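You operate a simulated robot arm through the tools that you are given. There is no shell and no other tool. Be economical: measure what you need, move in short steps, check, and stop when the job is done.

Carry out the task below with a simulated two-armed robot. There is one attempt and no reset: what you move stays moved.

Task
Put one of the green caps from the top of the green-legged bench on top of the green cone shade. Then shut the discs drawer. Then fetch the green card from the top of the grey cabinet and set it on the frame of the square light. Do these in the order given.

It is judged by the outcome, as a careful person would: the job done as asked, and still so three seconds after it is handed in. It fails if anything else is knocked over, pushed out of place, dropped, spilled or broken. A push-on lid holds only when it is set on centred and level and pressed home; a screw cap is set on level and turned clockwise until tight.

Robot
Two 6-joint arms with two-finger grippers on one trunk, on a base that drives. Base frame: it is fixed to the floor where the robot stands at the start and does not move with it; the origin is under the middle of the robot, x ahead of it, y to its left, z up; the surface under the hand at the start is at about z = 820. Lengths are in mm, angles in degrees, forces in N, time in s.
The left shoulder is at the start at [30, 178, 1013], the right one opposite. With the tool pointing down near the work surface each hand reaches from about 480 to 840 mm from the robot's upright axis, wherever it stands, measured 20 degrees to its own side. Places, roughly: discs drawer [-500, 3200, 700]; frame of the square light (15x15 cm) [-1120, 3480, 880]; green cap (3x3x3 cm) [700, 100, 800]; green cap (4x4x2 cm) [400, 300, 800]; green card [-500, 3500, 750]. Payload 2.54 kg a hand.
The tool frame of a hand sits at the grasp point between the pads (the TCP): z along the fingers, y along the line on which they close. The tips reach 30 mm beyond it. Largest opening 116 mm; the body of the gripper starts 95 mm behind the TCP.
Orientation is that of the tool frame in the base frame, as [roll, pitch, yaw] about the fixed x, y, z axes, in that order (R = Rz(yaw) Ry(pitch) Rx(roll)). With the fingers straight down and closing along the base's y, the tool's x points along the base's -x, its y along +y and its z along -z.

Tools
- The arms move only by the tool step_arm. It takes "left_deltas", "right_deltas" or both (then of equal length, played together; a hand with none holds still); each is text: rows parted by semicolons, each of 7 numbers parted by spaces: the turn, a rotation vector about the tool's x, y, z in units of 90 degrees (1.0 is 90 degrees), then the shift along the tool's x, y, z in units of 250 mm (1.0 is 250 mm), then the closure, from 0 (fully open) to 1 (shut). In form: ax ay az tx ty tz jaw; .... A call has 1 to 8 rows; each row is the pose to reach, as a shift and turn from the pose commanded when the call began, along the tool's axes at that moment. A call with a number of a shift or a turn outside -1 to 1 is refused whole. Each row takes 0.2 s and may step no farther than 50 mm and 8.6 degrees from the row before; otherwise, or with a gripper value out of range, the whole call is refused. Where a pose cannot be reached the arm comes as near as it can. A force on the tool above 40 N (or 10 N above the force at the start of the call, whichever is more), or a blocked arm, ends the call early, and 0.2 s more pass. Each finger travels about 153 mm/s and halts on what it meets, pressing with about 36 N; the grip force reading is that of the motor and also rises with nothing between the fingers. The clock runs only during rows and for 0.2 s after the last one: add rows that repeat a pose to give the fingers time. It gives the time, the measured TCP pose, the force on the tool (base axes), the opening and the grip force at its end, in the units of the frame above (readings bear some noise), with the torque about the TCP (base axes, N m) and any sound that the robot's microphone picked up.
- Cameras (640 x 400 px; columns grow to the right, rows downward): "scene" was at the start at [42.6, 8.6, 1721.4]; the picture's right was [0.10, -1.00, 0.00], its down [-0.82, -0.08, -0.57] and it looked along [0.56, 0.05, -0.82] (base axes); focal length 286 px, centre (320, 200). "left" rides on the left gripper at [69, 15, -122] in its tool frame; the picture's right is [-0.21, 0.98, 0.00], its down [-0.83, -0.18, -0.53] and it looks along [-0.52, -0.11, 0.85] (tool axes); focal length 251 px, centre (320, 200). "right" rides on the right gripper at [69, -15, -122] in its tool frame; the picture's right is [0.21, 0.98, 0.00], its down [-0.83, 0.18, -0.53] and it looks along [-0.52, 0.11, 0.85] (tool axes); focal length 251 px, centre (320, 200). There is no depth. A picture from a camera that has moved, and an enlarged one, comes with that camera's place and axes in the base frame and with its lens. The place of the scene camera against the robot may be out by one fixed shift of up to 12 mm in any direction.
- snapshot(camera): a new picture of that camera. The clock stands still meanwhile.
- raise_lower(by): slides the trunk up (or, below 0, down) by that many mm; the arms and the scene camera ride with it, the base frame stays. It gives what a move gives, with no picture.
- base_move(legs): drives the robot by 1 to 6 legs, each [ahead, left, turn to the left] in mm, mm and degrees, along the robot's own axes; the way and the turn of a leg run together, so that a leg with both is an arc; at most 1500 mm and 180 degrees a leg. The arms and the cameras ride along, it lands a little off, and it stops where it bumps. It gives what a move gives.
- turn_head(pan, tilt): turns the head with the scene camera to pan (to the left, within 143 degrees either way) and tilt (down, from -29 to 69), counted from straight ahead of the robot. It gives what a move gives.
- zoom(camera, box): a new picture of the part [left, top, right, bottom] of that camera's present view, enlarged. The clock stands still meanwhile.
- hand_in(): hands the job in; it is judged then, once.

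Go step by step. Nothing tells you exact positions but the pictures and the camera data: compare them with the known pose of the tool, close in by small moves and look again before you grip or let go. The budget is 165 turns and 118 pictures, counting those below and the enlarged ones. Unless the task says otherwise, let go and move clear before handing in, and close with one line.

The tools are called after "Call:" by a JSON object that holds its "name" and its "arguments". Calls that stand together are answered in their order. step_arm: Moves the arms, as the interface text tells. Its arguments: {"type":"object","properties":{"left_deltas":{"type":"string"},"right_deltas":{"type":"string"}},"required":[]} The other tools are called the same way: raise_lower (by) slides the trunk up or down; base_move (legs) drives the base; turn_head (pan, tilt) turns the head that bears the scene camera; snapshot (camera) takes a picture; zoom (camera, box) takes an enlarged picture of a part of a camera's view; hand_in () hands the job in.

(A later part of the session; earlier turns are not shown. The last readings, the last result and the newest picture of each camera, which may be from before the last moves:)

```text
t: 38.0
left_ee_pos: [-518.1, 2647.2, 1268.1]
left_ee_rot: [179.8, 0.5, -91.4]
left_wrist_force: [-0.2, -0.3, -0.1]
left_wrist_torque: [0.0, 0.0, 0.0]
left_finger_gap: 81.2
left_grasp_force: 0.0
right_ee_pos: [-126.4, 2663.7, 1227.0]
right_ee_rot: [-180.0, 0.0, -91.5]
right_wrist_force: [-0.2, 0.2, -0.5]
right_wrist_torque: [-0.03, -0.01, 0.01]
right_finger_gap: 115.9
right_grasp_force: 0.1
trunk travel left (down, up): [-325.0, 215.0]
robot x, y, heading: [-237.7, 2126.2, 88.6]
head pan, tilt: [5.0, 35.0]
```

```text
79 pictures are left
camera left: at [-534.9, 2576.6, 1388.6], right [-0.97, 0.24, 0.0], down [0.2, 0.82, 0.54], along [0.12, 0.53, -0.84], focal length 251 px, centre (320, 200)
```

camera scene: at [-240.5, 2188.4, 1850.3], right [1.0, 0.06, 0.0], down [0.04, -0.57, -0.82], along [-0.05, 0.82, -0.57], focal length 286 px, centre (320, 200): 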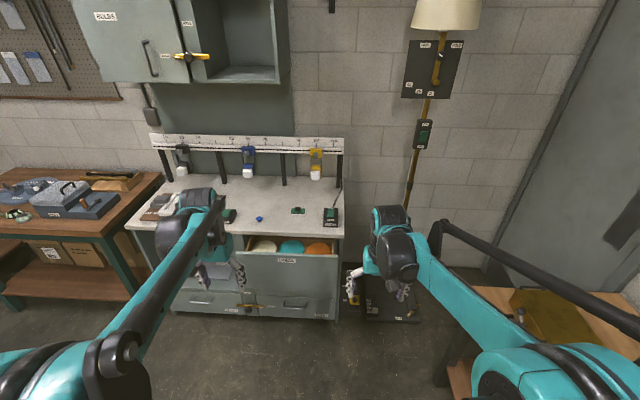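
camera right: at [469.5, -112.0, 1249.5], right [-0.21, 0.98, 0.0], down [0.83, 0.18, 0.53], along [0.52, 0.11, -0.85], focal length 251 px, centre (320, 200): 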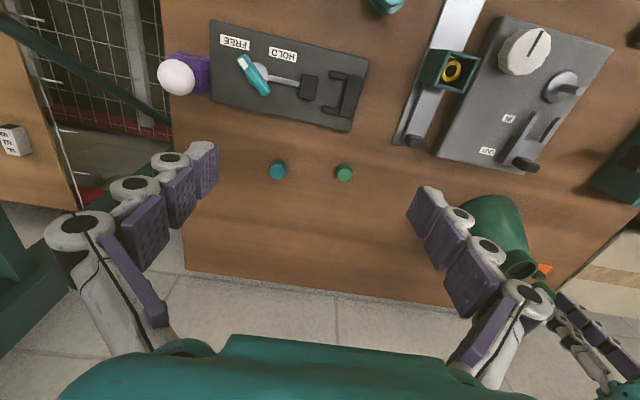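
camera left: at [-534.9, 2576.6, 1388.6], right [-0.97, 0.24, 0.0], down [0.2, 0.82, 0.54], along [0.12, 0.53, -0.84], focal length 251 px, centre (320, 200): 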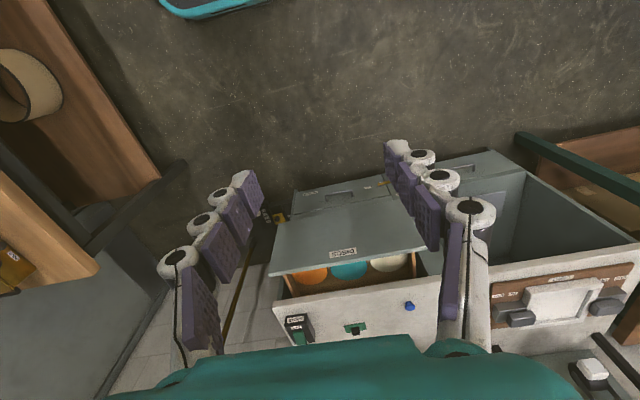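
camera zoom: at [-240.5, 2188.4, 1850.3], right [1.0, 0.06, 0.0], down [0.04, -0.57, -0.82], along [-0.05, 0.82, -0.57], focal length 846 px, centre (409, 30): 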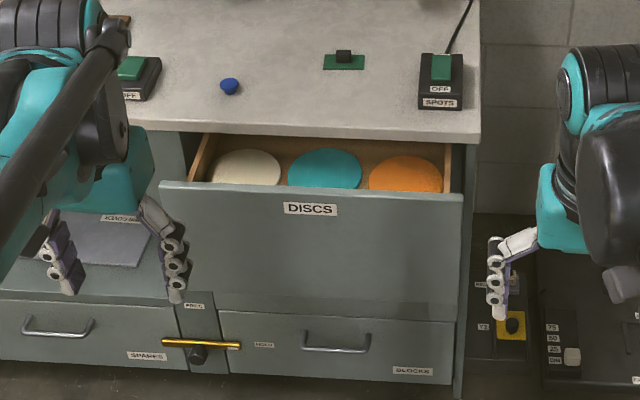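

The drawer front spans about x −710…−210 at y≈3190, top edge about z 810, open ~90 mm. I'll drive closer, lower the trunk, and push it with the closed left hand tilted forward.

Call:
{"name": "base_move", "arguments": {"legs": [[400, 0, 1.4]]}}

Call:
{"name": "raise_lower", "arguments": {"by": -230}}

Call:
{"name": "turn_head", "arguments": {"pan": 5, "tilt": 50}}

Call:
{"name": "snapshot", "arguments": {"camera": "scene"}}

Call:
{"name": "snapshot", "arguments": {"camera": "left"}}

```text
t: 40.5
left_ee_pos: [-523.4, 3041.6, 1267.5]
left_ee_rot: [179.8, 0.6, -90.2]
left_wrist_force: [-0.6, 0.2, -0.4]
left_wrist_torque: [0.0, 0.03, 0.01]
left_finger_gap: 81.4
left_grasp_force: 0.0
right_ee_pos: [-131.0, 3067.0, 1227.3]
right_ee_rot: [-179.9, -0.1, -90.3]
right_wrist_force: [0.0, -0.1, -0.2]
right_wrist_torque: [-0.02, -0.05, 0.01]
right_finger_gap: 115.9
right_grasp_force: 0.0
trunk travel left (down, up): [-325.0, 215.0]
robot x, y, heading: [-229.7, 2530.0, 89.6]
head pan, tilt: [5.0, 35.0]
```

```text
t: 42.9
left_ee_pos: [-522.7, 3041.4, 1037.7]
left_ee_rot: [179.8, 0.6, -90.2]
left_wrist_force: [-0.5, -0.2, 0.0]
left_wrist_torque: [0.01, 0.01, 0.0]
left_finger_gap: 81.2
left_grasp_force: 0.0
right_ee_pos: [-131.3, 3067.5, 997.1]
right_ee_rot: [180.0, 0.0, -90.3]
right_wrist_force: [-0.1, 1.1, 0.1]
right_wrist_torque: [0.01, -0.01, 0.0]
right_finger_gap: 115.9
right_grasp_force: 0.1
trunk travel left (down, up): [-95.0, 445.0]
robot x, y, heading: [-231.0, 2528.6, 89.5]
head pan, tilt: [5.0, 35.0]
```

```text
t: 43.7
left_ee_pos: [-522.3, 3041.2, 1037.2]
left_ee_rot: [179.8, 0.4, -90.2]
left_wrist_force: [-0.4, 0.1, 0.4]
left_wrist_torque: [0.01, 0.0, 0.03]
left_finger_gap: 81.2
left_grasp_force: 0.1
right_ee_pos: [-131.1, 3065.0, 998.5]
right_ee_rot: [179.9, 0.0, -90.3]
right_wrist_force: [0.1, 0.5, -0.4]
right_wrist_torque: [0.02, 0.05, -0.02]
right_finger_gap: 116.0
right_grasp_force: 0.0
trunk travel left (down, up): [-95.0, 445.0]
robot x, y, heading: [-226.7, 2524.2, 89.5]
head pan, tilt: [5.0, 50.0]
```

```text
78 pictures are left
camera scene: at [-234.8, 2576.6, 1598.6], right [1.0, 0.08, 0.0], down [0.06, -0.76, -0.64], along [-0.05, 0.64, -0.77], focal length 286 px, centre (320, 200)
```

scene: 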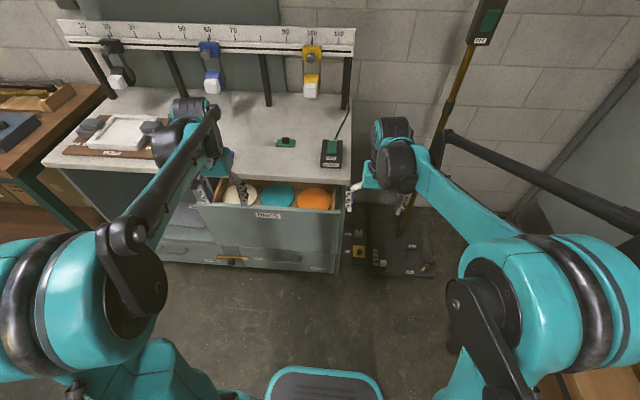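

```text
77 pictures are left
camera left: at [-537.8, 2970.0, 1158.6], right [-0.98, 0.22, 0.0], down [0.19, 0.82, 0.54], along [0.11, 0.53, -0.84], focal length 251 px, centre (320, 200)
```

left: 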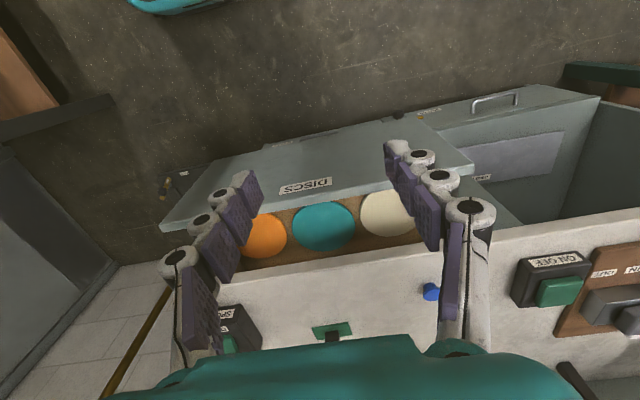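

Drawer front is at y≈3178. I close the left hand, tilt it 60° forward and bring it down in front of the drawer at x≈−468.

Call:
{"name": "step_arm", "arguments": {"left_deltas": "0 -0.083 0 0 -0.027 0.1 0.5;0 -0.166 0 0 -0.054 0.2 0.7;0 -0.25 0 0 -0.081 0.3 0.9;0 -0.333 0 0 -0.108 0.4 1;0 -0.416 0 0 -0.135 0.5 1;0 -0.5 0 0 -0.162 0.6 1;0 -0.583 0 0 -0.189 0.7 1;0 -0.667 0 0 -0.216 0.8 1"}}

Call:
{"name": "snapshot", "arguments": {"camera": "scene"}}

```text
t: 45.5
left_ee_pos: [-476.4, 3082.9, 931.4]
left_ee_rot: [179.7, 60.4, -90.4]
left_wrist_force: [-0.5, 0.3, 0.8]
left_wrist_torque: [0.01, 0.03, -0.01]
left_finger_gap: 0.0
left_grasp_force: 28.7
left hand out of reach, approached as far as the arm can: row 7, 8
right_ee_pos: [-131.4, 3066.2, 997.9]
right_ee_rot: [179.9, 0.1, -90.2]
right_wrist_force: [0.4, 0.2, 0.3]
right_wrist_torque: [-0.03, 0.01, 0.03]
right_finger_gap: 116.0
right_grasp_force: 0.1
trunk travel left (down, up): [-95.0, 445.0]
robot x, y, heading: [-228.2, 2531.9, 89.9]
head pan, tilt: [5.0, 50.0]
```

```text
76 pictures are left
camera scene: at [-234.9, 2577.4, 1598.5], right [1.0, 0.08, 0.0], down [0.06, -0.76, -0.64], along [-0.05, 0.64, -0.77], focal length 286 px, centre (320, 200)
```

scene: 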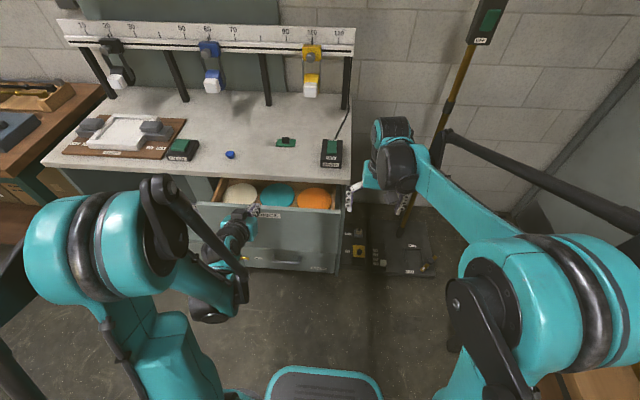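

The 60° tilt limits the reach downward. I'll lower the trunk 80 mm and reduce the tilt to about 35° while lowering the hand.

Call:
{"name": "raise_lower", "arguments": {"by": -80}}

Call:
{"name": "step_arm", "arguments": {"left_deltas": "0 0.07 0 0.08 0 0.046 1;0 0.14 0 0.16 0 0.092 1;0 0.21 0 0.24 0 0.139 1;0 0.28 0 0.32 0 0.185 1;0 0.28 0 0.419 0 0.242 1"}}

Call:
{"name": "snapshot", "arguments": {"camera": "scene"}}

Call:
{"name": "snapshot", "arguments": {"camera": "left"}}

```text
t: 46.6
left_ee_pos: [-475.9, 3083.9, 851.7]
left_ee_rot: [179.6, 60.4, -90.5]
left_wrist_force: [0.1, -0.1, 0.0]
left_wrist_torque: [0.02, 0.02, -0.01]
left_finger_gap: 0.0
left_grasp_force: 28.6
right_ee_pos: [-130.4, 3065.6, 917.3]
right_ee_rot: [-180.0, 0.0, -90.3]
right_wrist_force: [-1.0, -0.2, 0.2]
right_wrist_torque: [-0.01, 0.03, 0.02]
right_finger_gap: 116.1
right_grasp_force: 0.0
trunk travel left (down, up): [-15.0, 525.0]
robot x, y, heading: [-233.0, 2528.4, 89.6]
head pan, tilt: [5.0, 50.0]
```

```text
t: 47.8
left_ee_pos: [-475.2, 3084.5, 728.4]
left_ee_rot: [179.8, 35.0, -90.4]
left_wrist_force: [-0.4, 0.9, -0.5]
left_wrist_torque: [-0.01, 0.0, 0.01]
left_finger_gap: 0.0
left_grasp_force: 28.5
right_ee_pos: [-131.0, 3065.4, 916.8]
right_ee_rot: [179.9, -0.1, -90.3]
right_wrist_force: [0.9, -0.4, -0.9]
right_wrist_torque: [-0.02, 0.01, -0.02]
right_finger_gap: 115.8
right_grasp_force: 0.1
trunk travel left (down, up): [-15.0, 525.0]
robot x, y, heading: [-231.1, 2524.8, 89.6]
head pan, tilt: [5.0, 50.0]
```

```text
75 pictures are left
camera scene: at [-235.1, 2577.3, 1518.5], right [1.0, 0.08, 0.0], down [0.06, -0.76, -0.64], along [-0.05, 0.64, -0.77], focal length 286 px, centre (320, 200)
```

scene: 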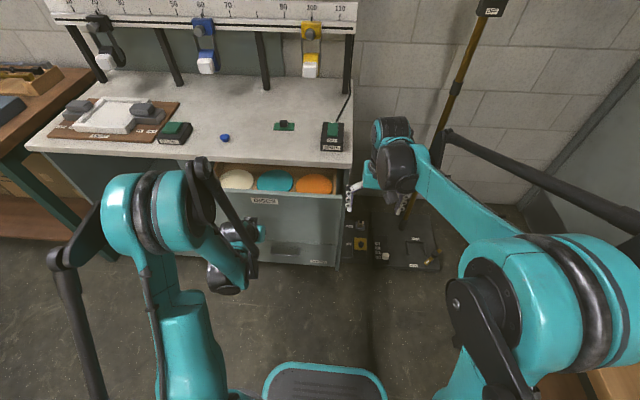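

```text
74 pictures are left
camera left: at [-492.1, 2957.5, 788.4], right [-0.98, 0.18, 0.13], down [0.19, 0.37, 0.91], along [0.12, 0.91, -0.39], focal length 251 px, centre (320, 200)
```

left: 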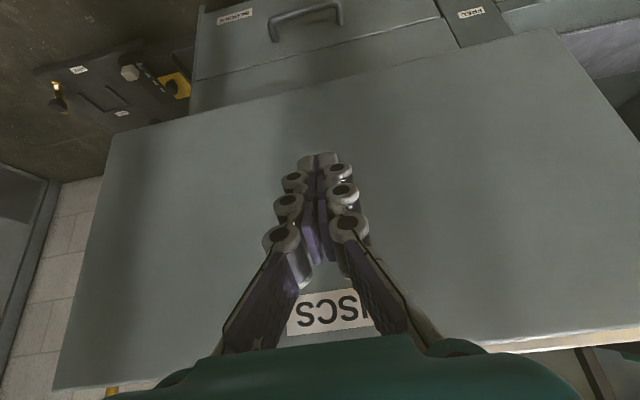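

Hand is centred in front of the drawer label. Pushing forward in small rows.

Call:
{"name": "step_arm", "arguments": {"left_deltas": "0 0 0 -0.0819 0 0.0574 1;0 0 0 -0.164 0 0.115 1;0 0 0 -0.213 0 0.149 1;0 0 0 -0.262 0 0.184 1;0 0 0 -0.311 0 0.218 1;0 0 0 -0.36 0 0.253 1;0 0 0 -0.41 0 0.287 1;0 0 0 -0.459 0 0.322 1"}}

Call:
{"name": "snapshot", "arguments": {"camera": "scene"}}

```text
t: 49.6
left_ee_pos: [-477.0, 3225.0, 728.3]
left_ee_rot: [179.8, 35.1, -90.4]
left_wrist_force: [0.0, -0.5, -0.1]
left_wrist_torque: [0.01, 0.0, 0.02]
left_finger_gap: 0.1
left_grasp_force: 28.6
right_ee_pos: [-131.5, 3066.7, 917.2]
right_ee_rot: [180.0, 0.1, -90.2]
right_wrist_force: [0.9, 0.6, -0.5]
right_wrist_torque: [-0.04, -0.01, 0.0]
right_finger_gap: 116.0
right_grasp_force: 0.1
trunk travel left (down, up): [-15.0, 525.0]
robot x, y, heading: [-230.7, 2530.1, 89.8]
head pan, tilt: [5.0, 50.0]
```

```text
73 pictures are left
camera scene: at [-234.8, 2577.0, 1518.5], right [1.0, 0.08, 0.0], down [0.06, -0.76, -0.64], along [-0.05, 0.64, -0.77], focal length 286 px, centre (320, 200)
```

scene: 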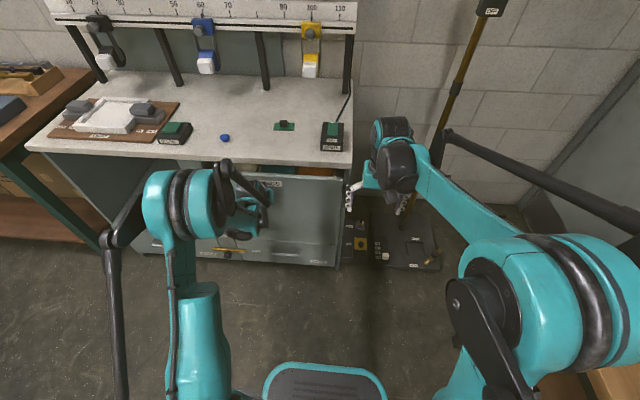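

The drawer is nearly shut. I continue to push until it stops.

Call:
{"name": "step_arm", "arguments": {"left_deltas": "0 0 0 -0.033 0 0.023 1;0 0 0 -0.066 0 0.046 1;0 0 0 -0.098 0 0.069 1;0 0 0 -0.131 0 0.092 1;0 0 0 -0.164 0 0.115 1;0 0 0 -0.197 0 0.138 1"}}

Call:
{"name": "zoom", "arguments": {"camera": "scene", "box": [200, 130, 360, 270]}}

Call:
{"name": "snapshot", "arguments": {"camera": "left"}}

```text
t: 51.0
left_ee_pos: [-475.6, 3281.2, 729.7]
left_ee_rot: [179.8, 34.9, -90.3]
left_wrist_force: [2.3, -19.0, -1.2]
left_wrist_torque: [-0.35, 0.02, -0.03]
left_finger_gap: 6.0
left_grasp_force: 28.4
right_ee_pos: [-131.2, 3064.6, 917.0]
right_ee_rot: [179.9, 0.0, -90.3]
right_wrist_force: [-0.8, -0.4, -0.2]
right_wrist_torque: [0.02, 0.0, -0.01]
right_finger_gap: 116.0
right_grasp_force: 0.0
trunk travel left (down, up): [-15.0, 525.0]
robot x, y, heading: [-230.0, 2528.0, 89.7]
head pan, tilt: [5.0, 50.0]
```

```text
2.86 times, centred on (280, 200) of scene
camera zoom: at [-234.9, 2574.7, 1518.6], right [1.0, 0.08, 0.0], down [0.06, -0.76, -0.64], along [-0.05, 0.64, -0.77], focal length 816 px, centre (434, 200)
```

zoom: 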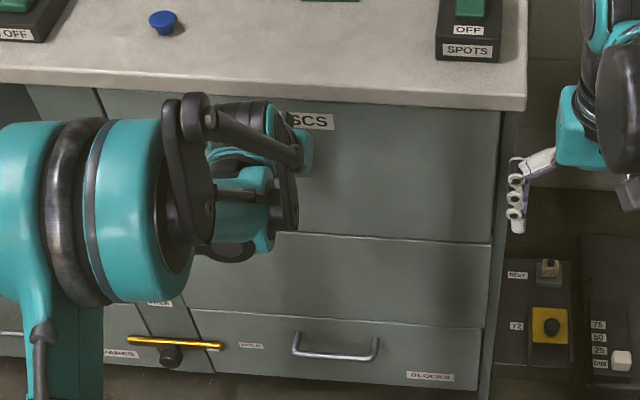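

```text
71 pictures are left
camera left: at [-491.4, 3154.6, 789.6], right [-0.98, 0.18, 0.13], down [0.19, 0.37, 0.91], along [0.12, 0.91, -0.39], focal length 251 px, centre (320, 200)
```

left: 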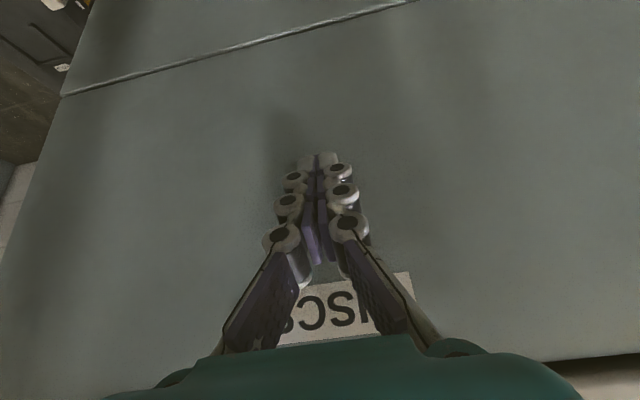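

It is against its stop (19 N) and flush with the panel below. I back off and check that it stays shut.

Call:
{"name": "step_arm", "arguments": {"left_deltas": "0 0 0 0.082 0 -0.057 1;0 0 0 0.164 0 -0.115 1;0 0 0 0.246 0 -0.172 1;0 0 0 0.328 0 -0.23 1;0 0 0 0.41 0 -0.287 1;0 0 0 0.49 0 -0.344 1;0 0 0 0.57 0 -0.4 1;0 0 0 0.65 0 -0.459 0.8"}}

Call:
{"name": "zoom", "arguments": {"camera": "scene", "box": [200, 130, 360, 270]}}

Call:
{"name": "snapshot", "arguments": {"camera": "left"}}

```text
t: 52.8
left_ee_pos: [-475.8, 3084.1, 729.6]
left_ee_rot: [179.9, 35.1, -90.4]
left_wrist_force: [-0.3, -1.2, -0.6]
left_wrist_torque: [-0.02, 0.02, 0.03]
left_finger_gap: 23.5
left_grasp_force: 0.1
right_ee_pos: [-131.6, 3066.5, 917.0]
right_ee_rot: [180.0, 0.1, -90.3]
right_wrist_force: [0.4, 0.3, -0.9]
right_wrist_torque: [0.01, 0.0, 0.02]
right_finger_gap: 115.7
right_grasp_force: 0.1
trunk travel left (down, up): [-15.0, 525.0]
robot x, y, heading: [-230.6, 2525.6, 89.6]
head pan, tilt: [5.0, 50.0]
```

```text
2.86 times, centred on (280, 200) of scene
camera zoom: at [-234.8, 2576.2, 1518.6], right [1.0, 0.08, 0.0], down [0.06, -0.76, -0.64], along [-0.05, 0.64, -0.77], focal length 816 px, centre (434, 200)
```

zoom: 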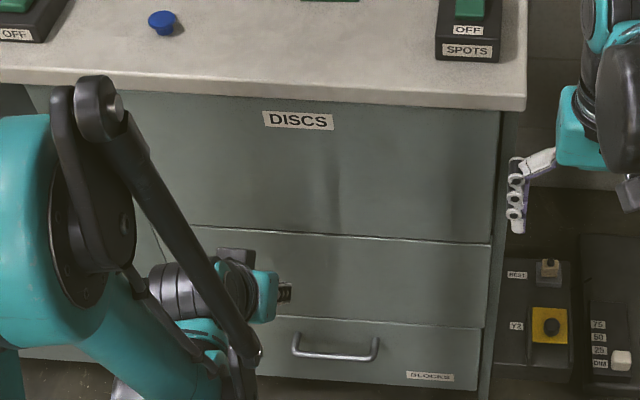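

```text
69 pictures are left
camera left: at [-492.3, 2957.5, 788.8], right [-0.98, 0.18, 0.13], down [0.19, 0.37, 0.91], along [0.12, 0.91, -0.39], focal length 251 px, centre (320, 200)
```

left: 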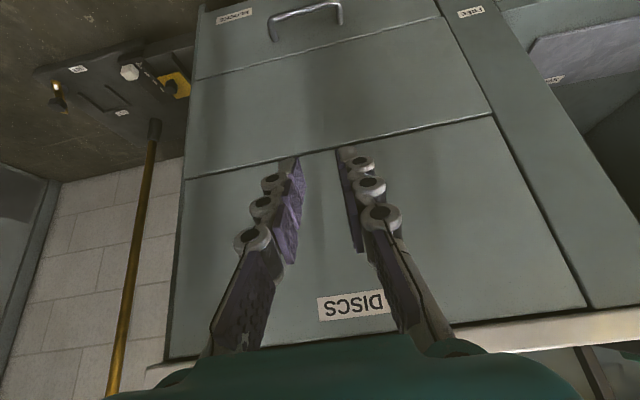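

The drawer is flush and shut. Next I raise the trunk, straighten the left hand and look at the card.

Call:
{"name": "raise_lower", "arguments": {"by": 280}}

Call:
{"name": "step_arm", "arguments": {"left_deltas": "0 0.08 0 -0.05 0 -0.1 0.5;0 0.16 0 -0.1 0 -0.2 0.2;0 0.24 0 -0.15 0 -0.3 0;0 0.32 0 -0.2 0 -0.4 0;0 0.39 0 -0.25 0 -0.45 0"}}

Call:
{"name": "snapshot", "arguments": {"camera": "scene"}}

Call:
{"name": "snapshot", "arguments": {"camera": "left"}}

```text
t: 55.7
left_ee_pos: [-476.4, 3085.2, 1008.7]
left_ee_rot: [179.8, 35.0, -90.3]
left_wrist_force: [-0.3, -0.2, -0.5]
left_wrist_torque: [0.01, -0.03, 0.02]
left_finger_gap: 23.3
left_grasp_force: 0.0
right_ee_pos: [-130.4, 3065.6, 1197.2]
right_ee_rot: [180.0, 0.1, -90.3]
right_wrist_force: [0.2, -0.4, -0.9]
right_wrist_torque: [-0.01, 0.0, -0.01]
right_finger_gap: 116.1
right_grasp_force: 0.0
trunk travel left (down, up): [-295.0, 245.0]
robot x, y, heading: [-228.2, 2525.6, 89.7]
head pan, tilt: [5.0, 50.0]
```

```text
t: 56.9
left_ee_pos: [-476.0, 3071.1, 1135.5]
left_ee_rot: [179.8, -0.1, -90.2]
left_wrist_force: [-0.1, 0.6, -0.3]
left_wrist_torque: [-0.02, 0.02, 0.01]
left_finger_gap: 116.2
left_grasp_force: 0.1
right_ee_pos: [-130.8, 3067.2, 1196.8]
right_ee_rot: [180.0, -0.2, -90.3]
right_wrist_force: [-0.3, 0.0, 0.4]
right_wrist_torque: [-0.05, -0.01, 0.0]
right_finger_gap: 116.0
right_grasp_force: 0.1
trunk travel left (down, up): [-295.0, 245.0]
robot x, y, heading: [-229.0, 2528.7, 89.7]
head pan, tilt: [5.0, 50.0]
```

```text
68 pictures are left
camera scene: at [-234.9, 2578.3, 1798.5], right [1.0, 0.08, 0.0], down [0.06, -0.76, -0.64], along [-0.05, 0.64, -0.77], focal length 286 px, centre (320, 200)
```

scene: 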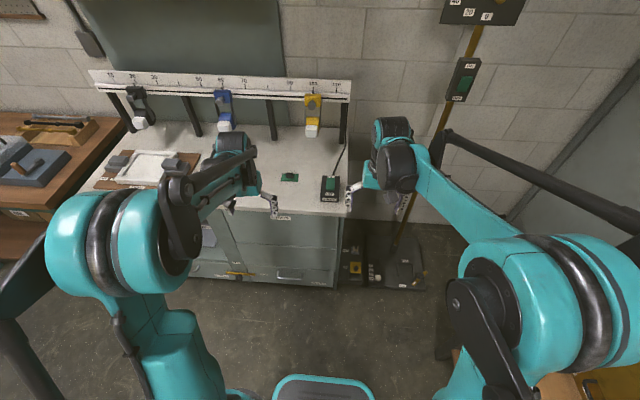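

```text
67 pictures are left
camera left: at [-491.3, 3002.5, 1257.7], right [-0.98, 0.22, 0.0], down [0.19, 0.83, 0.53], along [0.11, 0.52, -0.85], focal length 251 px, centre (320, 200)
```

left: 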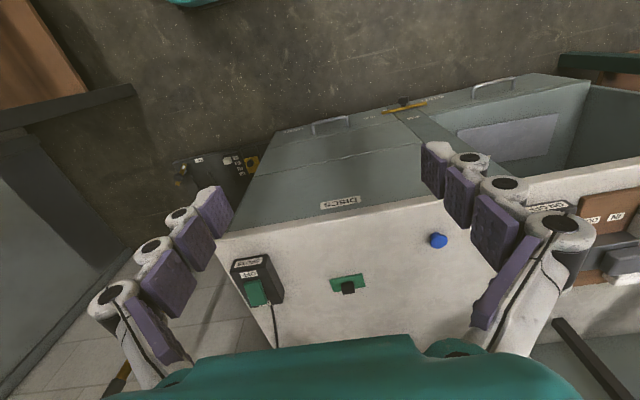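

Call:
{"name": "zoom", "arguments": {"camera": "left", "box": [307, 258, 387, 308]}}

Call:
{"name": "zoom", "arguments": {"camera": "scene", "box": [257, 157, 321, 197]}}

Call:
{"name": "zoom", "arguments": {"camera": "scene", "box": [90, 130, 218, 210]}}

```text
8.00 times, centred on (347, 283) of left
camera zoom: at [-491.3, 3002.5, 1257.7], right [-0.98, 0.22, 0.0], down [0.19, 0.83, 0.53], along [0.11, 0.52, -0.85], focal length 2012 px, centre (104, -464)
```

zoom: 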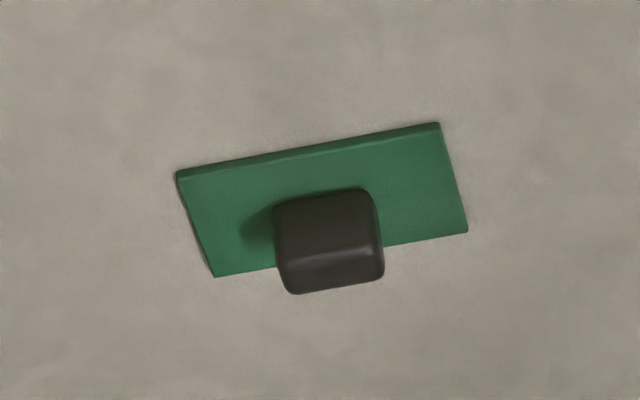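

```text
10.00 times, centred on (289, 177) of scene
camera zoom: at [-234.9, 2578.3, 1798.5], right [1.0, 0.08, 0.0], down [0.06, -0.76, -0.64], along [-0.05, 0.64, -0.77], focal length 2856 px, centre (630, 430)
```

zoom: 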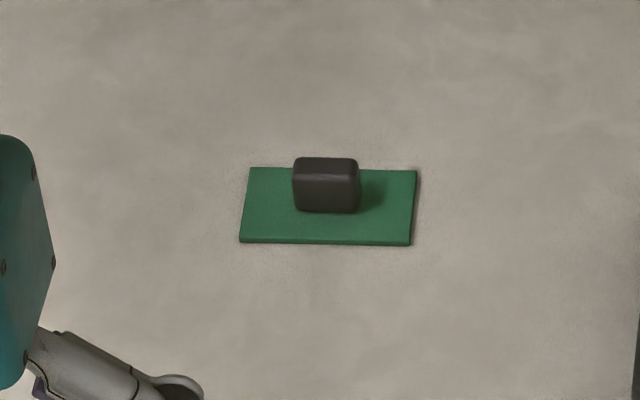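

```text
5.00 times, centred on (154, 170) of scene
camera zoom: at [-234.9, 2578.3, 1798.5], right [1.0, 0.08, 0.0], down [0.06, -0.76, -0.64], along [-0.05, 0.64, -0.77], focal length 1428 px, centre (1150, 350)
```

zoom: 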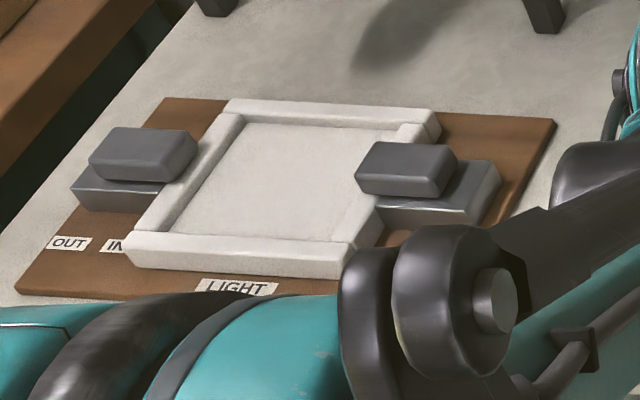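

The card (≈77×47 mm, with a black grip block) is at about (−453, 3470), counter at z≈870. It's out of reach, so I drive 250 mm closer.

Call:
{"name": "base_move", "arguments": {"legs": [[250, 0, 0]]}}

Call:
{"name": "snapshot", "arguments": {"camera": "left"}}

Call:
{"name": "snapshot", "arguments": {"camera": "scene"}}

```text
t: 58.7
left_ee_pos: [-476.5, 3317.0, 1135.9]
left_ee_rot: [179.7, 0.0, -90.2]
left_wrist_force: [0.0, 1.0, 1.0]
left_wrist_torque: [-0.02, 0.0, 0.03]
left_finger_gap: 115.7
left_grasp_force: 0.0
right_ee_pos: [-130.1, 3312.8, 1196.4]
right_ee_rot: [-180.0, 0.0, -90.2]
right_wrist_force: [-0.2, -0.2, 1.0]
right_wrist_torque: [-0.03, -0.04, 0.0]
right_finger_gap: 116.1
right_grasp_force: 0.0
trunk travel left (down, up): [-295.0, 245.0]
robot x, y, heading: [-228.4, 2774.8, 89.6]
head pan, tilt: [5.0, 50.0]
```

```text
63 pictures are left
camera left: at [-490.5, 3247.4, 1257.4], right [-0.98, 0.22, 0.0], down [0.19, 0.83, 0.53], along [0.11, 0.52, -0.85], focal length 251 px, centre (320, 200)
```

left: 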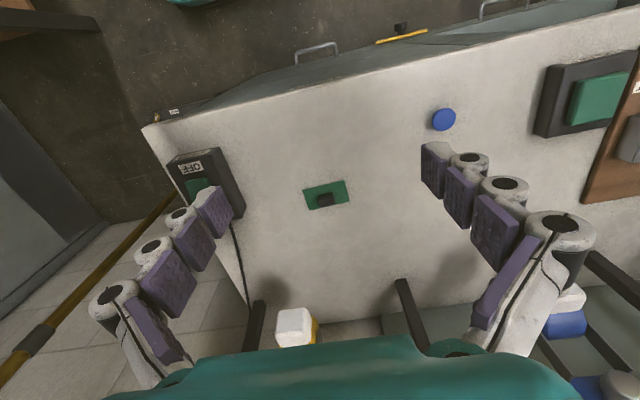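

```text
62 pictures are left
camera scene: at [-233.7, 2823.4, 1798.5], right [1.0, 0.08, 0.0], down [0.06, -0.76, -0.64], along [-0.05, 0.64, -0.77], focal length 286 px, centre (320, 200)
```

scene: 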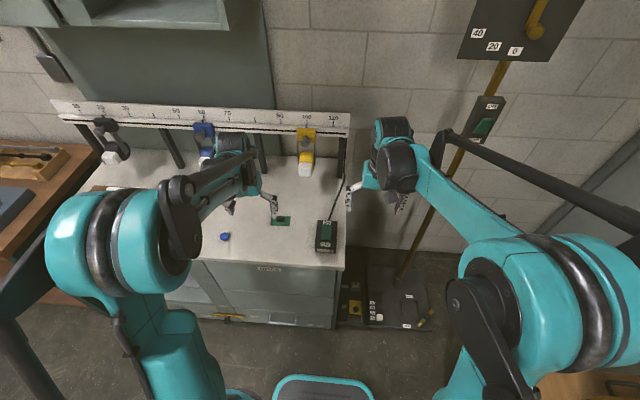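

Card centre is (−454, 3472, 870) by two consistent views. I move the left hand above it.

Call:
{"name": "step_arm", "arguments": {"left_deltas": "0 0 0 -0.11 -0.016 0.1 0.1;0 0 0 -0.22 -0.032 0.22 0.2;0 0 0 -0.33 -0.048 0.34 0.3;0 0 0 -0.44 -0.064 0.46 0.4;0 0 0 -0.55 -0.08 0.58 0.45;0 0 0 -0.62 -0.09 0.7 0.45;0 0 0 -0.62 -0.09 0.7 0.45"}}

Call:
{"name": "snapshot", "arguments": {"camera": "left"}}

Call:
{"name": "zoom", "arguments": {"camera": "scene", "box": [230, 170, 326, 230]}}

```text
t: 60.3
left_ee_pos: [-450.5, 3470.6, 959.1]
left_ee_rot: [179.9, 0.0, -90.1]
left_wrist_force: [0.1, -0.3, -0.4]
left_wrist_torque: [0.01, 0.0, 0.0]
left_finger_gap: 63.9
left_grasp_force: 0.0
right_ee_pos: [-129.2, 3311.6, 1197.3]
right_ee_rot: [180.0, 0.1, -90.3]
right_wrist_force: [-0.2, -0.8, -0.6]
right_wrist_torque: [0.03, -0.01, 0.01]
right_finger_gap: 115.9
right_grasp_force: 0.1
trunk travel left (down, up): [-295.0, 245.0]
robot x, y, heading: [-229.6, 2775.6, 89.5]
head pan, tilt: [5.0, 50.0]
```

```text
61 pictures are left
camera left: at [-466.4, 3401.0, 1081.2], right [-0.98, 0.22, 0.0], down [0.19, 0.82, 0.53], along [0.11, 0.52, -0.85], focal length 251 px, centre (320, 200)
```

left: 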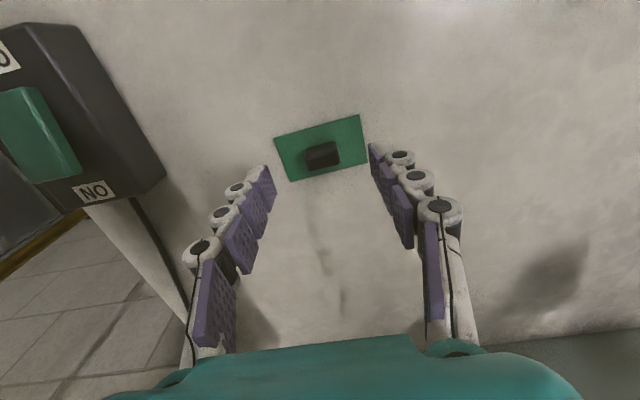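

```text
6.67 times, centred on (278, 200) of scene
camera zoom: at [-233.6, 2821.7, 1798.6], right [1.0, 0.08, 0.0], down [0.06, -0.76, -0.64], along [-0.05, 0.64, -0.77], focal length 1904 px, centre (600, 200)
```

zoom: 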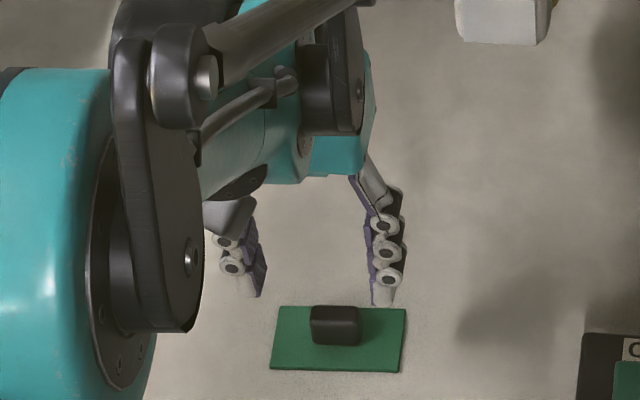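

Handle at about (−451, 3478). Descend with a small forward correction and look again.

Call:
{"name": "step_arm", "arguments": {"left_deltas": "0 0 0 -0.024 0 0.06 0.45;0 0 0 -0.024 0 0.12 0.5;0 0 0 -0.024 0 0.17 0.55"}}

Call:
{"name": "zoom", "arguments": {"camera": "left", "box": [224, 110, 416, 230]}}

Call:
{"name": "zoom", "arguments": {"camera": "scene", "box": [246, 190, 310, 230]}}

```text
t: 61.1
left_ee_pos: [-454.3, 3476.9, 917.2]
left_ee_rot: [179.9, 0.0, -90.2]
left_wrist_force: [0.0, -0.4, -0.2]
left_wrist_torque: [-0.01, -0.02, 0.04]
left_finger_gap: 52.4
left_grasp_force: 0.0
right_ee_pos: [-130.3, 3313.5, 1196.7]
right_ee_rot: [180.0, 0.2, -90.3]
right_wrist_force: [0.2, -1.0, 0.0]
right_wrist_torque: [-0.01, -0.03, -0.03]
right_finger_gap: 116.2
right_grasp_force: 0.1
trunk travel left (down, up): [-295.0, 245.0]
robot x, y, heading: [-227.2, 2773.4, 89.7]
head pan, tilt: [5.0, 50.0]
```

```text
3.33 times, centred on (320, 170) of left
camera zoom: at [-469.4, 3407.7, 1038.9], right [-0.98, 0.22, 0.0], down [0.19, 0.83, 0.53], along [0.11, 0.52, -0.85], focal length 838 px, centre (320, 300)
```

zoom: 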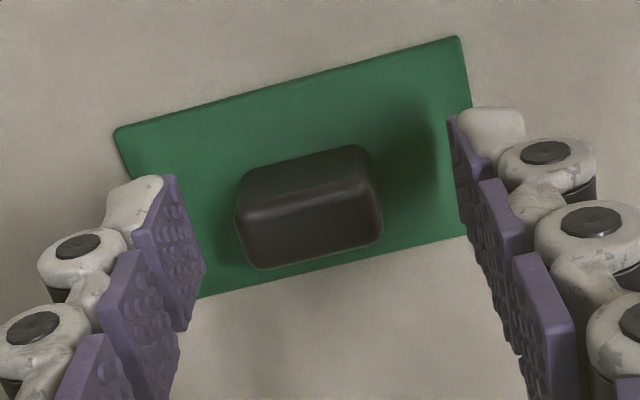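

```text
10.00 times, centred on (278, 210) of scene
camera zoom: at [-234.0, 2823.3, 1798.5], right [1.0, 0.08, 0.0], down [0.06, -0.76, -0.64], along [-0.05, 0.64, -0.77], focal length 2856 px, centre (740, 100)
```

zoom: 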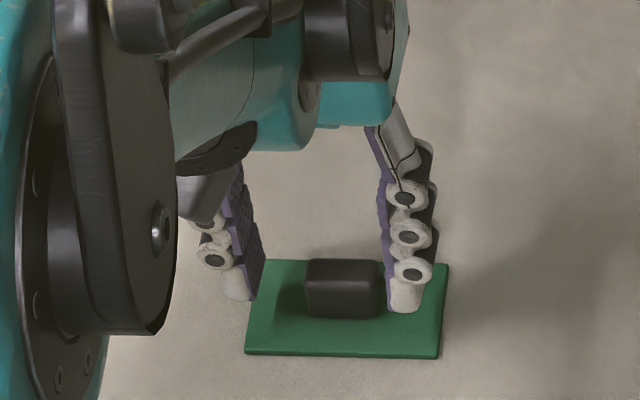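

I shift 3 mm to the right, go down 8 mm and close on the handle.

Call:
{"name": "step_arm", "arguments": {"left_deltas": "0 0 0 0 -0.013 0.016 0.55;0 0 0 0 -0.013 0.032 0.55;0 0 0 0 -0.013 0.032 0.7;0 0 0 0 -0.013 0.032 0.85;0 0 0 0 -0.013 0.032 0.95;0 0 0 0 -0.013 0.032 0.95"}}

Call:
{"name": "zoom", "arguments": {"camera": "left", "box": [224, 110, 416, 230]}}

Call:
{"name": "zoom", "arguments": {"camera": "scene", "box": [246, 190, 310, 230]}}

```text
t: 62.5
left_ee_pos: [-451.3, 3477.1, 911.4]
left_ee_rot: [179.8, 0.0, -90.2]
left_wrist_force: [0.1, -0.2, 1.9]
left_wrist_torque: [-0.02, -0.06, 0.03]
left_finger_gap: 28.6
left_grasp_force: 35.7
right_ee_pos: [-130.1, 3310.8, 1197.4]
right_ee_rot: [180.0, 0.0, -90.2]
right_wrist_force: [0.4, 0.2, 0.7]
right_wrist_torque: [0.03, 0.01, 0.02]
right_finger_gap: 116.2
right_grasp_force: 0.0
trunk travel left (down, up): [-295.0, 245.0]
robot x, y, heading: [-226.4, 2775.3, 89.9]
head pan, tilt: [5.0, 50.0]
```

```text
3.33 times, centred on (320, 170) of left
camera zoom: at [-465.1, 3407.4, 1031.4], right [-0.98, 0.22, 0.0], down [0.19, 0.82, 0.53], along [0.11, 0.52, -0.85], focal length 838 px, centre (320, 300)
```

zoom: 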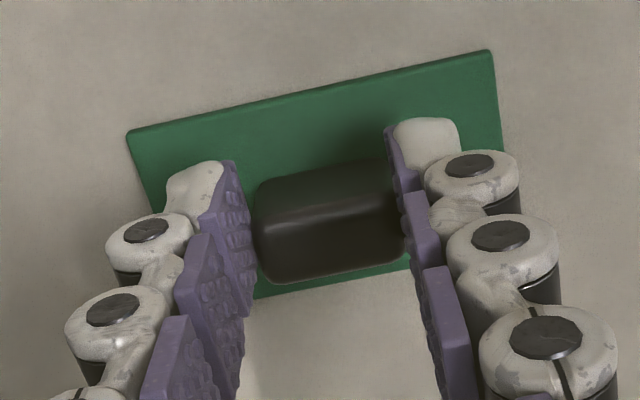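

```text
10.00 times, centred on (278, 210) of scene
camera zoom: at [-233.7, 2822.4, 1798.6], right [1.0, 0.08, 0.0], down [0.06, -0.76, -0.64], along [-0.05, 0.64, -0.77], focal length 2856 px, centre (740, 100)
```

zoom: 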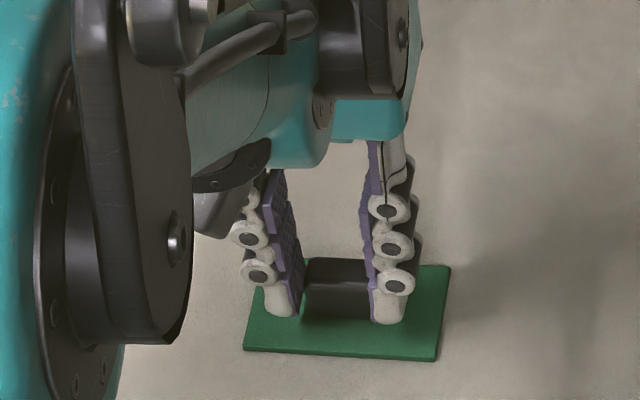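

Gripped. Lifting straight up and checking the hold.

Call:
{"name": "step_arm", "arguments": {"left_deltas": "0 0 0 0 0 -0.04 0.95;0 0 0 0 0 -0.16 0.95;0 0 0 0 0 -0.3 0.95;0 0 0 0 0 -0.44 0.95;0 0 0 0 0 -0.6 0.95;0 0 0 0.1 0 -0.72 0.95;0 0 0 0.2 0 -0.8 0.95;0 0 0 0.3 0 -0.8 0.95"}}

Call:
{"name": "snapshot", "arguments": {"camera": "left"}}

Call:
{"name": "turn_head", "arguments": {"pan": 35, "tilt": 45}}

Call:
{"name": "snapshot", "arguments": {"camera": "scene"}}

```text
t: 64.3
left_ee_pos: [-449.6, 3403.5, 1110.7]
left_ee_rot: [179.8, 0.1, -90.2]
left_wrist_force: [0.5, -0.5, -0.2]
left_wrist_torque: [0.01, 0.02, 0.01]
left_finger_gap: 28.7
left_grasp_force: 35.9
right_ee_pos: [-129.8, 3312.2, 1197.8]
right_ee_rot: [180.0, 0.1, -90.2]
right_wrist_force: [0.1, -0.8, 0.6]
right_wrist_torque: [0.06, 0.0, 0.02]
right_finger_gap: 116.1
right_grasp_force: 0.1
trunk travel left (down, up): [-295.0, 245.0]
robot x, y, heading: [-229.3, 2773.9, 89.6]
head pan, tilt: [5.0, 50.0]
```

```text
55 pictures are left
camera left: at [-465.1, 3333.5, 1232.3], right [-0.98, 0.22, 0.0], down [0.19, 0.82, 0.53], along [0.11, 0.52, -0.85], focal length 251 px, centre (320, 200)
```

left: 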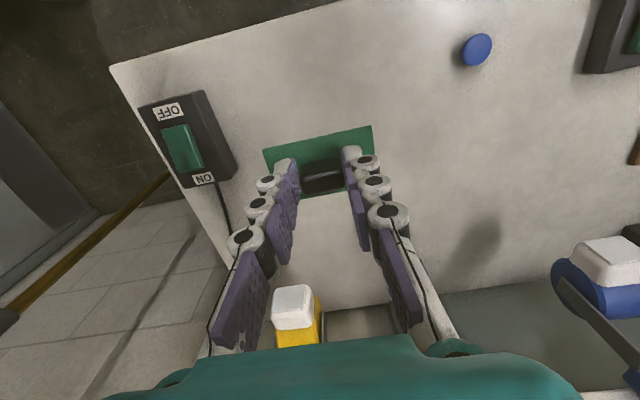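

```text
t: 65.2
left_ee_pos: [-450.1, 3404.3, 1110.6]
left_ee_rot: [179.8, -0.1, -90.3]
left_wrist_force: [-0.3, 0.2, 0.6]
left_wrist_torque: [-0.03, -0.04, -0.02]
left_finger_gap: 28.5
left_grasp_force: 35.9
right_ee_pos: [-130.8, 3312.2, 1196.0]
right_ee_rot: [-180.0, 0.0, -90.2]
right_wrist_force: [-0.3, 0.1, -0.2]
right_wrist_torque: [0.0, 0.0, -0.03]
right_finger_gap: 116.2
right_grasp_force: 0.0
trunk travel left (down, up): [-295.0, 245.0]
robot x, y, heading: [-227.6, 2774.4, 89.8]
head pan, tilt: [35.0, 45.0]
```

```text
54 pictures are left
camera scene: at [-273.7, 2812.6, 1805.5], right [0.82, 0.57, 0.0], down [0.4, -0.58, -0.71], along [-0.4, 0.58, -0.71], focal length 286 px, centre (320, 200)
```

scene: 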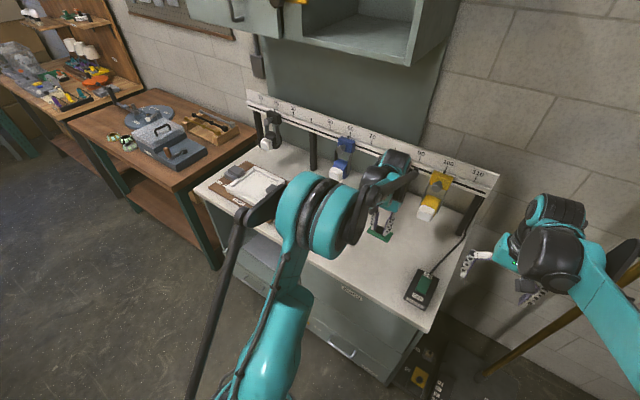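

The card is held securely. I drive 670 mm to the left so that the square light comes within the left hand's reach.

Call:
{"name": "base_move", "arguments": {"legs": [[0, 670, 0]]}}

Call:
{"name": "snapshot", "arguments": {"camera": "scene"}}

Call:
{"name": "snapshot", "arguments": {"camera": "left"}}

```text
t: 69.0
left_ee_pos: [-1133.8, 3399.7, 1110.5]
left_ee_rot: [179.9, 0.1, -89.7]
left_wrist_force: [-0.6, -0.3, -0.6]
left_wrist_torque: [0.0, -0.02, -0.02]
left_finger_gap: 28.5
left_grasp_force: 36.2
right_ee_pos: [-813.0, 3311.8, 1195.9]
right_ee_rot: [-180.0, -0.1, -89.7]
right_wrist_force: [0.3, 1.6, 0.6]
right_wrist_torque: [0.05, 0.02, 0.03]
right_finger_gap: 115.9
right_grasp_force: 0.0
trunk travel left (down, up): [-295.0, 245.0]
robot x, y, heading: [-905.6, 2772.0, 90.3]
head pan, tilt: [35.0, 45.0]
```

```text
53 pictures are left
camera scene: at [-951.8, 2811.6, 1805.5], right [0.82, 0.58, 0.0], down [0.41, -0.58, -0.71], along [-0.41, 0.58, -0.71], focal length 286 px, centre (320, 200)
```

scene: 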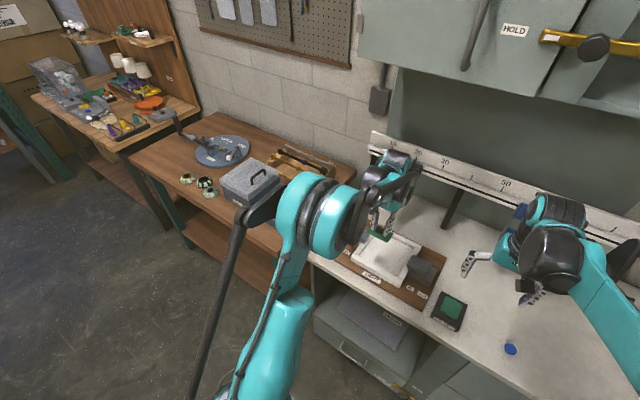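

```text
52 pictures are left
camera left: at [-1147.9, 3331.6, 1231.6], right [-0.98, 0.21, 0.0], down [0.18, 0.83, 0.53], along [0.11, 0.52, -0.85], focal length 251 px, centre (320, 200)
```

left: 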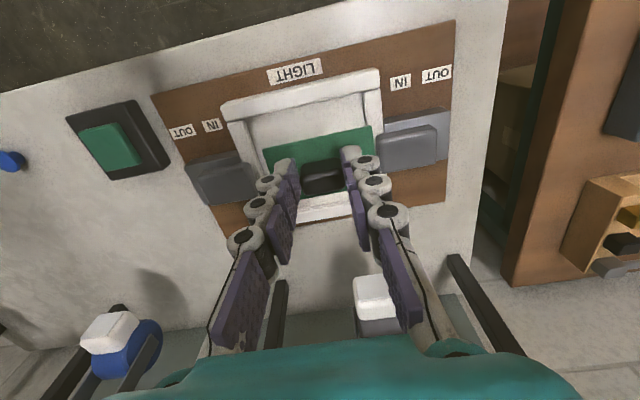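

The white frame (about 20 cm outer, 15 cm inner panel) lies below the hand. I zoom for the panel's centre.

Call:
{"name": "zoom", "arguments": {"camera": "left", "box": [190, 60, 430, 235]}}

Call:
{"name": "zoom", "arguments": {"camera": "scene", "box": [330, 195, 458, 295]}}

Call:
{"name": "snapshot", "arguments": {"camera": "right"}}

```text
2.29 times, centred on (310, 148) of left
camera zoom: at [-1147.9, 3331.6, 1231.6], right [-0.98, 0.21, 0.0], down [0.18, 0.83, 0.53], along [0.11, 0.52, -0.85], focal length 575 px, centre (343, 320)
```

zoom: 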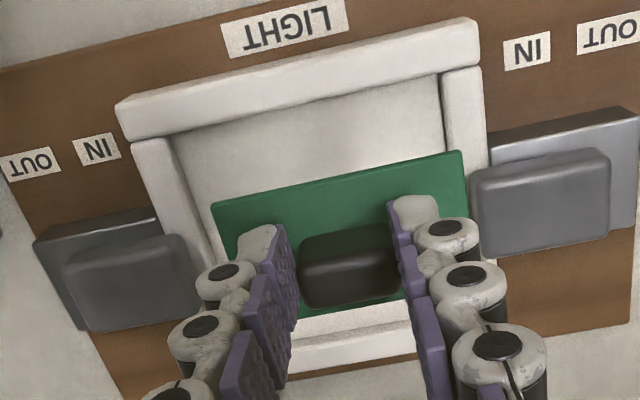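

```text
4.00 times, centred on (394, 245) of scene
camera zoom: at [-951.8, 2811.6, 1805.5], right [0.82, 0.58, 0.0], down [0.41, -0.58, -0.71], along [-0.41, 0.58, -0.71], focal length 1142 px, centre (24, 20)
```

zoom: 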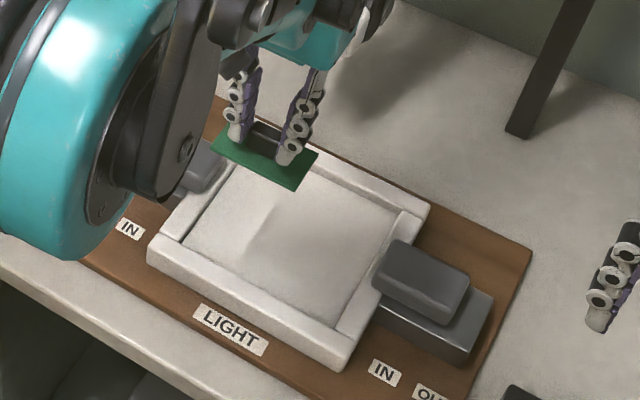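

```text
49 pictures are left
camera right: at [-797.5, 3242.6, 1319.5], right [-0.98, -0.22, 0.0], down [-0.19, 0.82, 0.53], along [-0.12, 0.52, -0.85], focal length 251 px, centre (320, 200)
```

right: 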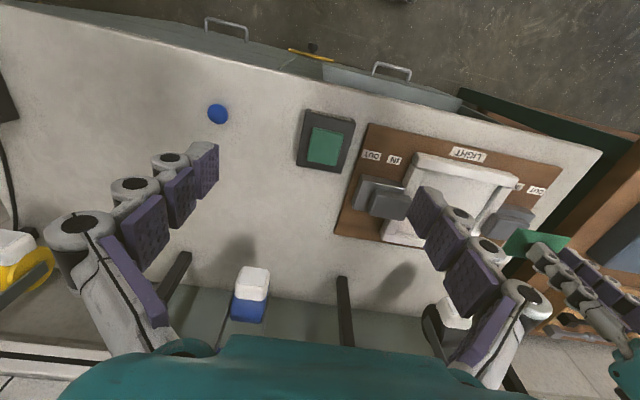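

Panel centre comes out at about (−1114, 3471). I move over it at a safe height.

Call:
{"name": "step_arm", "arguments": {"left_deltas": "0 0 0 -0.1 -0.027 0.05 0.95;0 0 0 -0.2 -0.054 0.12 0.95;0 0 0 -0.285 -0.08 0.24 0.95;0 0 0 -0.285 -0.08 0.38 0.95;0 0 0 -0.285 -0.08 0.5 0.95;0 0 0 -0.285 -0.08 0.56 0.95;0 0 0 -0.285 -0.08 0.56 0.95"}}

Call:
{"name": "zoom", "arguments": {"camera": "scene", "box": [330, 195, 458, 295]}}

Call:
{"name": "snapshot", "arguments": {"camera": "left"}}

```text
t: 70.6
left_ee_pos: [-1114.5, 3473.5, 969.6]
left_ee_rot: [179.8, 0.1, -89.6]
left_wrist_force: [-0.2, -0.2, 0.3]
left_wrist_torque: [-0.04, -0.02, 0.02]
left_finger_gap: 28.5
left_grasp_force: 35.9
right_ee_pos: [-813.2, 3312.4, 1197.2]
right_ee_rot: [-180.0, 0.1, -89.7]
right_wrist_force: [-0.8, 0.0, 0.2]
right_wrist_torque: [-0.01, -0.03, -0.02]
right_finger_gap: 116.0
right_grasp_force: 0.1
trunk travel left (down, up): [-295.0, 245.0]
robot x, y, heading: [-906.5, 2773.0, 90.2]
head pan, tilt: [35.0, 45.0]
```

```text
4.00 times, centred on (394, 245) of scene
camera zoom: at [-951.2, 2811.3, 1805.5], right [0.82, 0.58, 0.0], down [0.41, -0.58, -0.71], along [-0.41, 0.58, -0.71], focal length 1142 px, centre (24, 20)
```

zoom: 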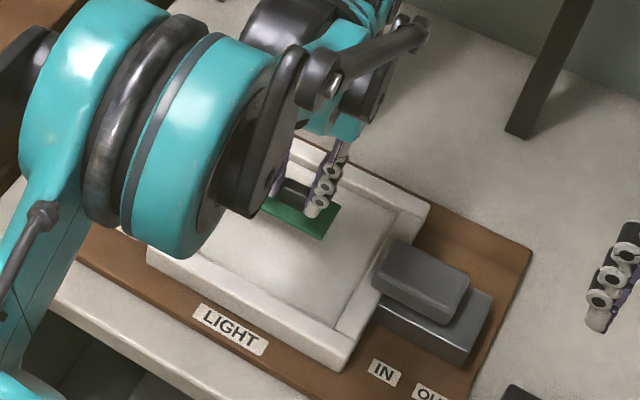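

```text
47 pictures are left
camera left: at [-1129.9, 3403.4, 1091.4], right [-0.98, 0.21, 0.0], down [0.18, 0.83, 0.53], along [0.11, 0.52, -0.85], focal length 251 px, centre (320, 200)
```

left: 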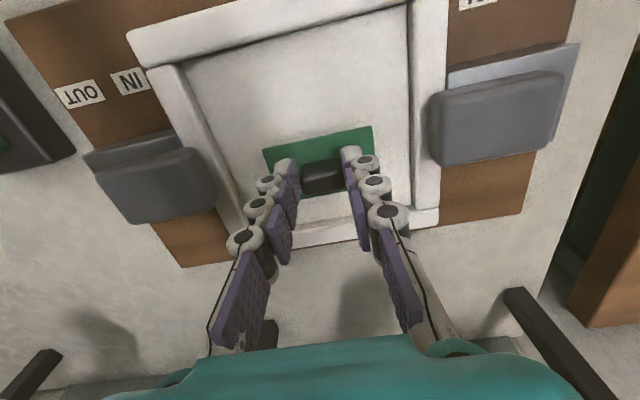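

Aligned with the panel's middle. Lowering: fast at first, then in 3 mm rows until contact.

Call:
{"name": "step_arm", "arguments": {"left_deltas": "0 0 0 0 -0.01 0.06 0.95;0 0 0 0 -0.01 0.11 0.95;0 0 0 0 -0.01 0.13 0.95;0 0 0 0 -0.01 0.14 0.95;0 0 0 0 -0.01 0.15 0.95;0 0 0 0 -0.01 0.16 0.95;0 0 0 0 -0.01 0.168 0.95;0 0 0 0 -0.01 0.176 0.95"}}

Call:
{"name": "zoom", "arguments": {"camera": "scene", "box": [346, 205, 442, 265]}}

Call:
{"name": "snapshot", "arguments": {"camera": "left"}}

```text
t: 72.4
left_ee_pos: [-1111.0, 3471.1, 927.4]
left_ee_rot: [179.8, 0.1, -89.5]
left_wrist_force: [-3.1, 0.4, 25.6]
left_wrist_torque: [0.17, 0.09, 0.05]
left_finger_gap: 28.5
left_grasp_force: 36.4
right_ee_pos: [-813.0, 3310.0, 1198.9]
right_ee_rot: [180.0, 0.0, -89.7]
right_wrist_force: [-0.7, 0.0, -0.4]
right_wrist_torque: [0.0, -0.05, 0.02]
right_finger_gap: 116.3
right_grasp_force: 0.0
trunk travel left (down, up): [-295.0, 245.0]
robot x, y, heading: [-901.4, 2772.2, 90.3]
head pan, tilt: [35.0, 45.0]
```

```text
6.67 times, centred on (394, 235) of scene
camera zoom: at [-950.8, 2808.1, 1805.6], right [0.82, 0.58, 0.0], down [0.41, -0.58, -0.71], along [-0.41, 0.58, -0.71], focal length 1904 px, centre (-173, -33)
```

zoom: 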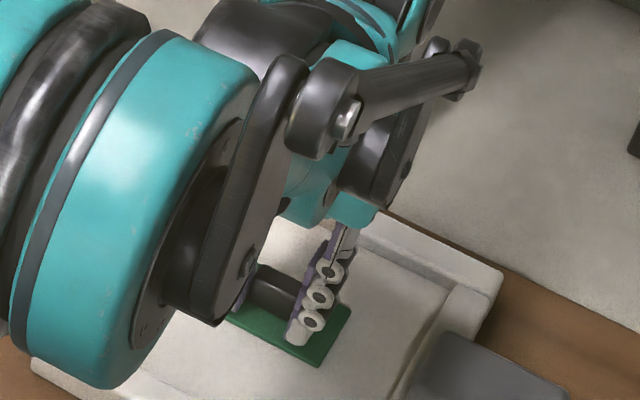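

```text
45 pictures are left
camera left: at [-1126.2, 3400.9, 1048.9], right [-0.98, 0.21, 0.0], down [0.18, 0.83, 0.54], along [0.11, 0.52, -0.84], focal length 251 px, centre (320, 200)
```

left: 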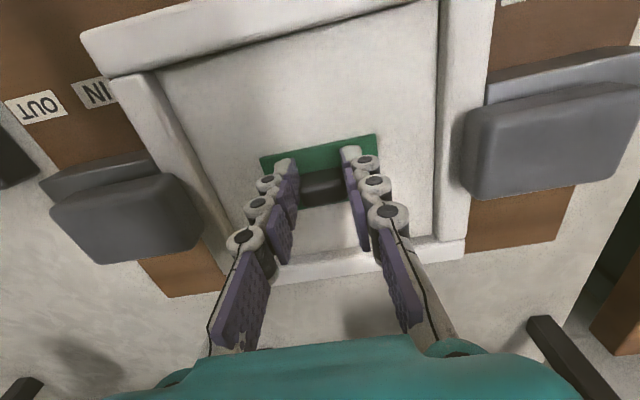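

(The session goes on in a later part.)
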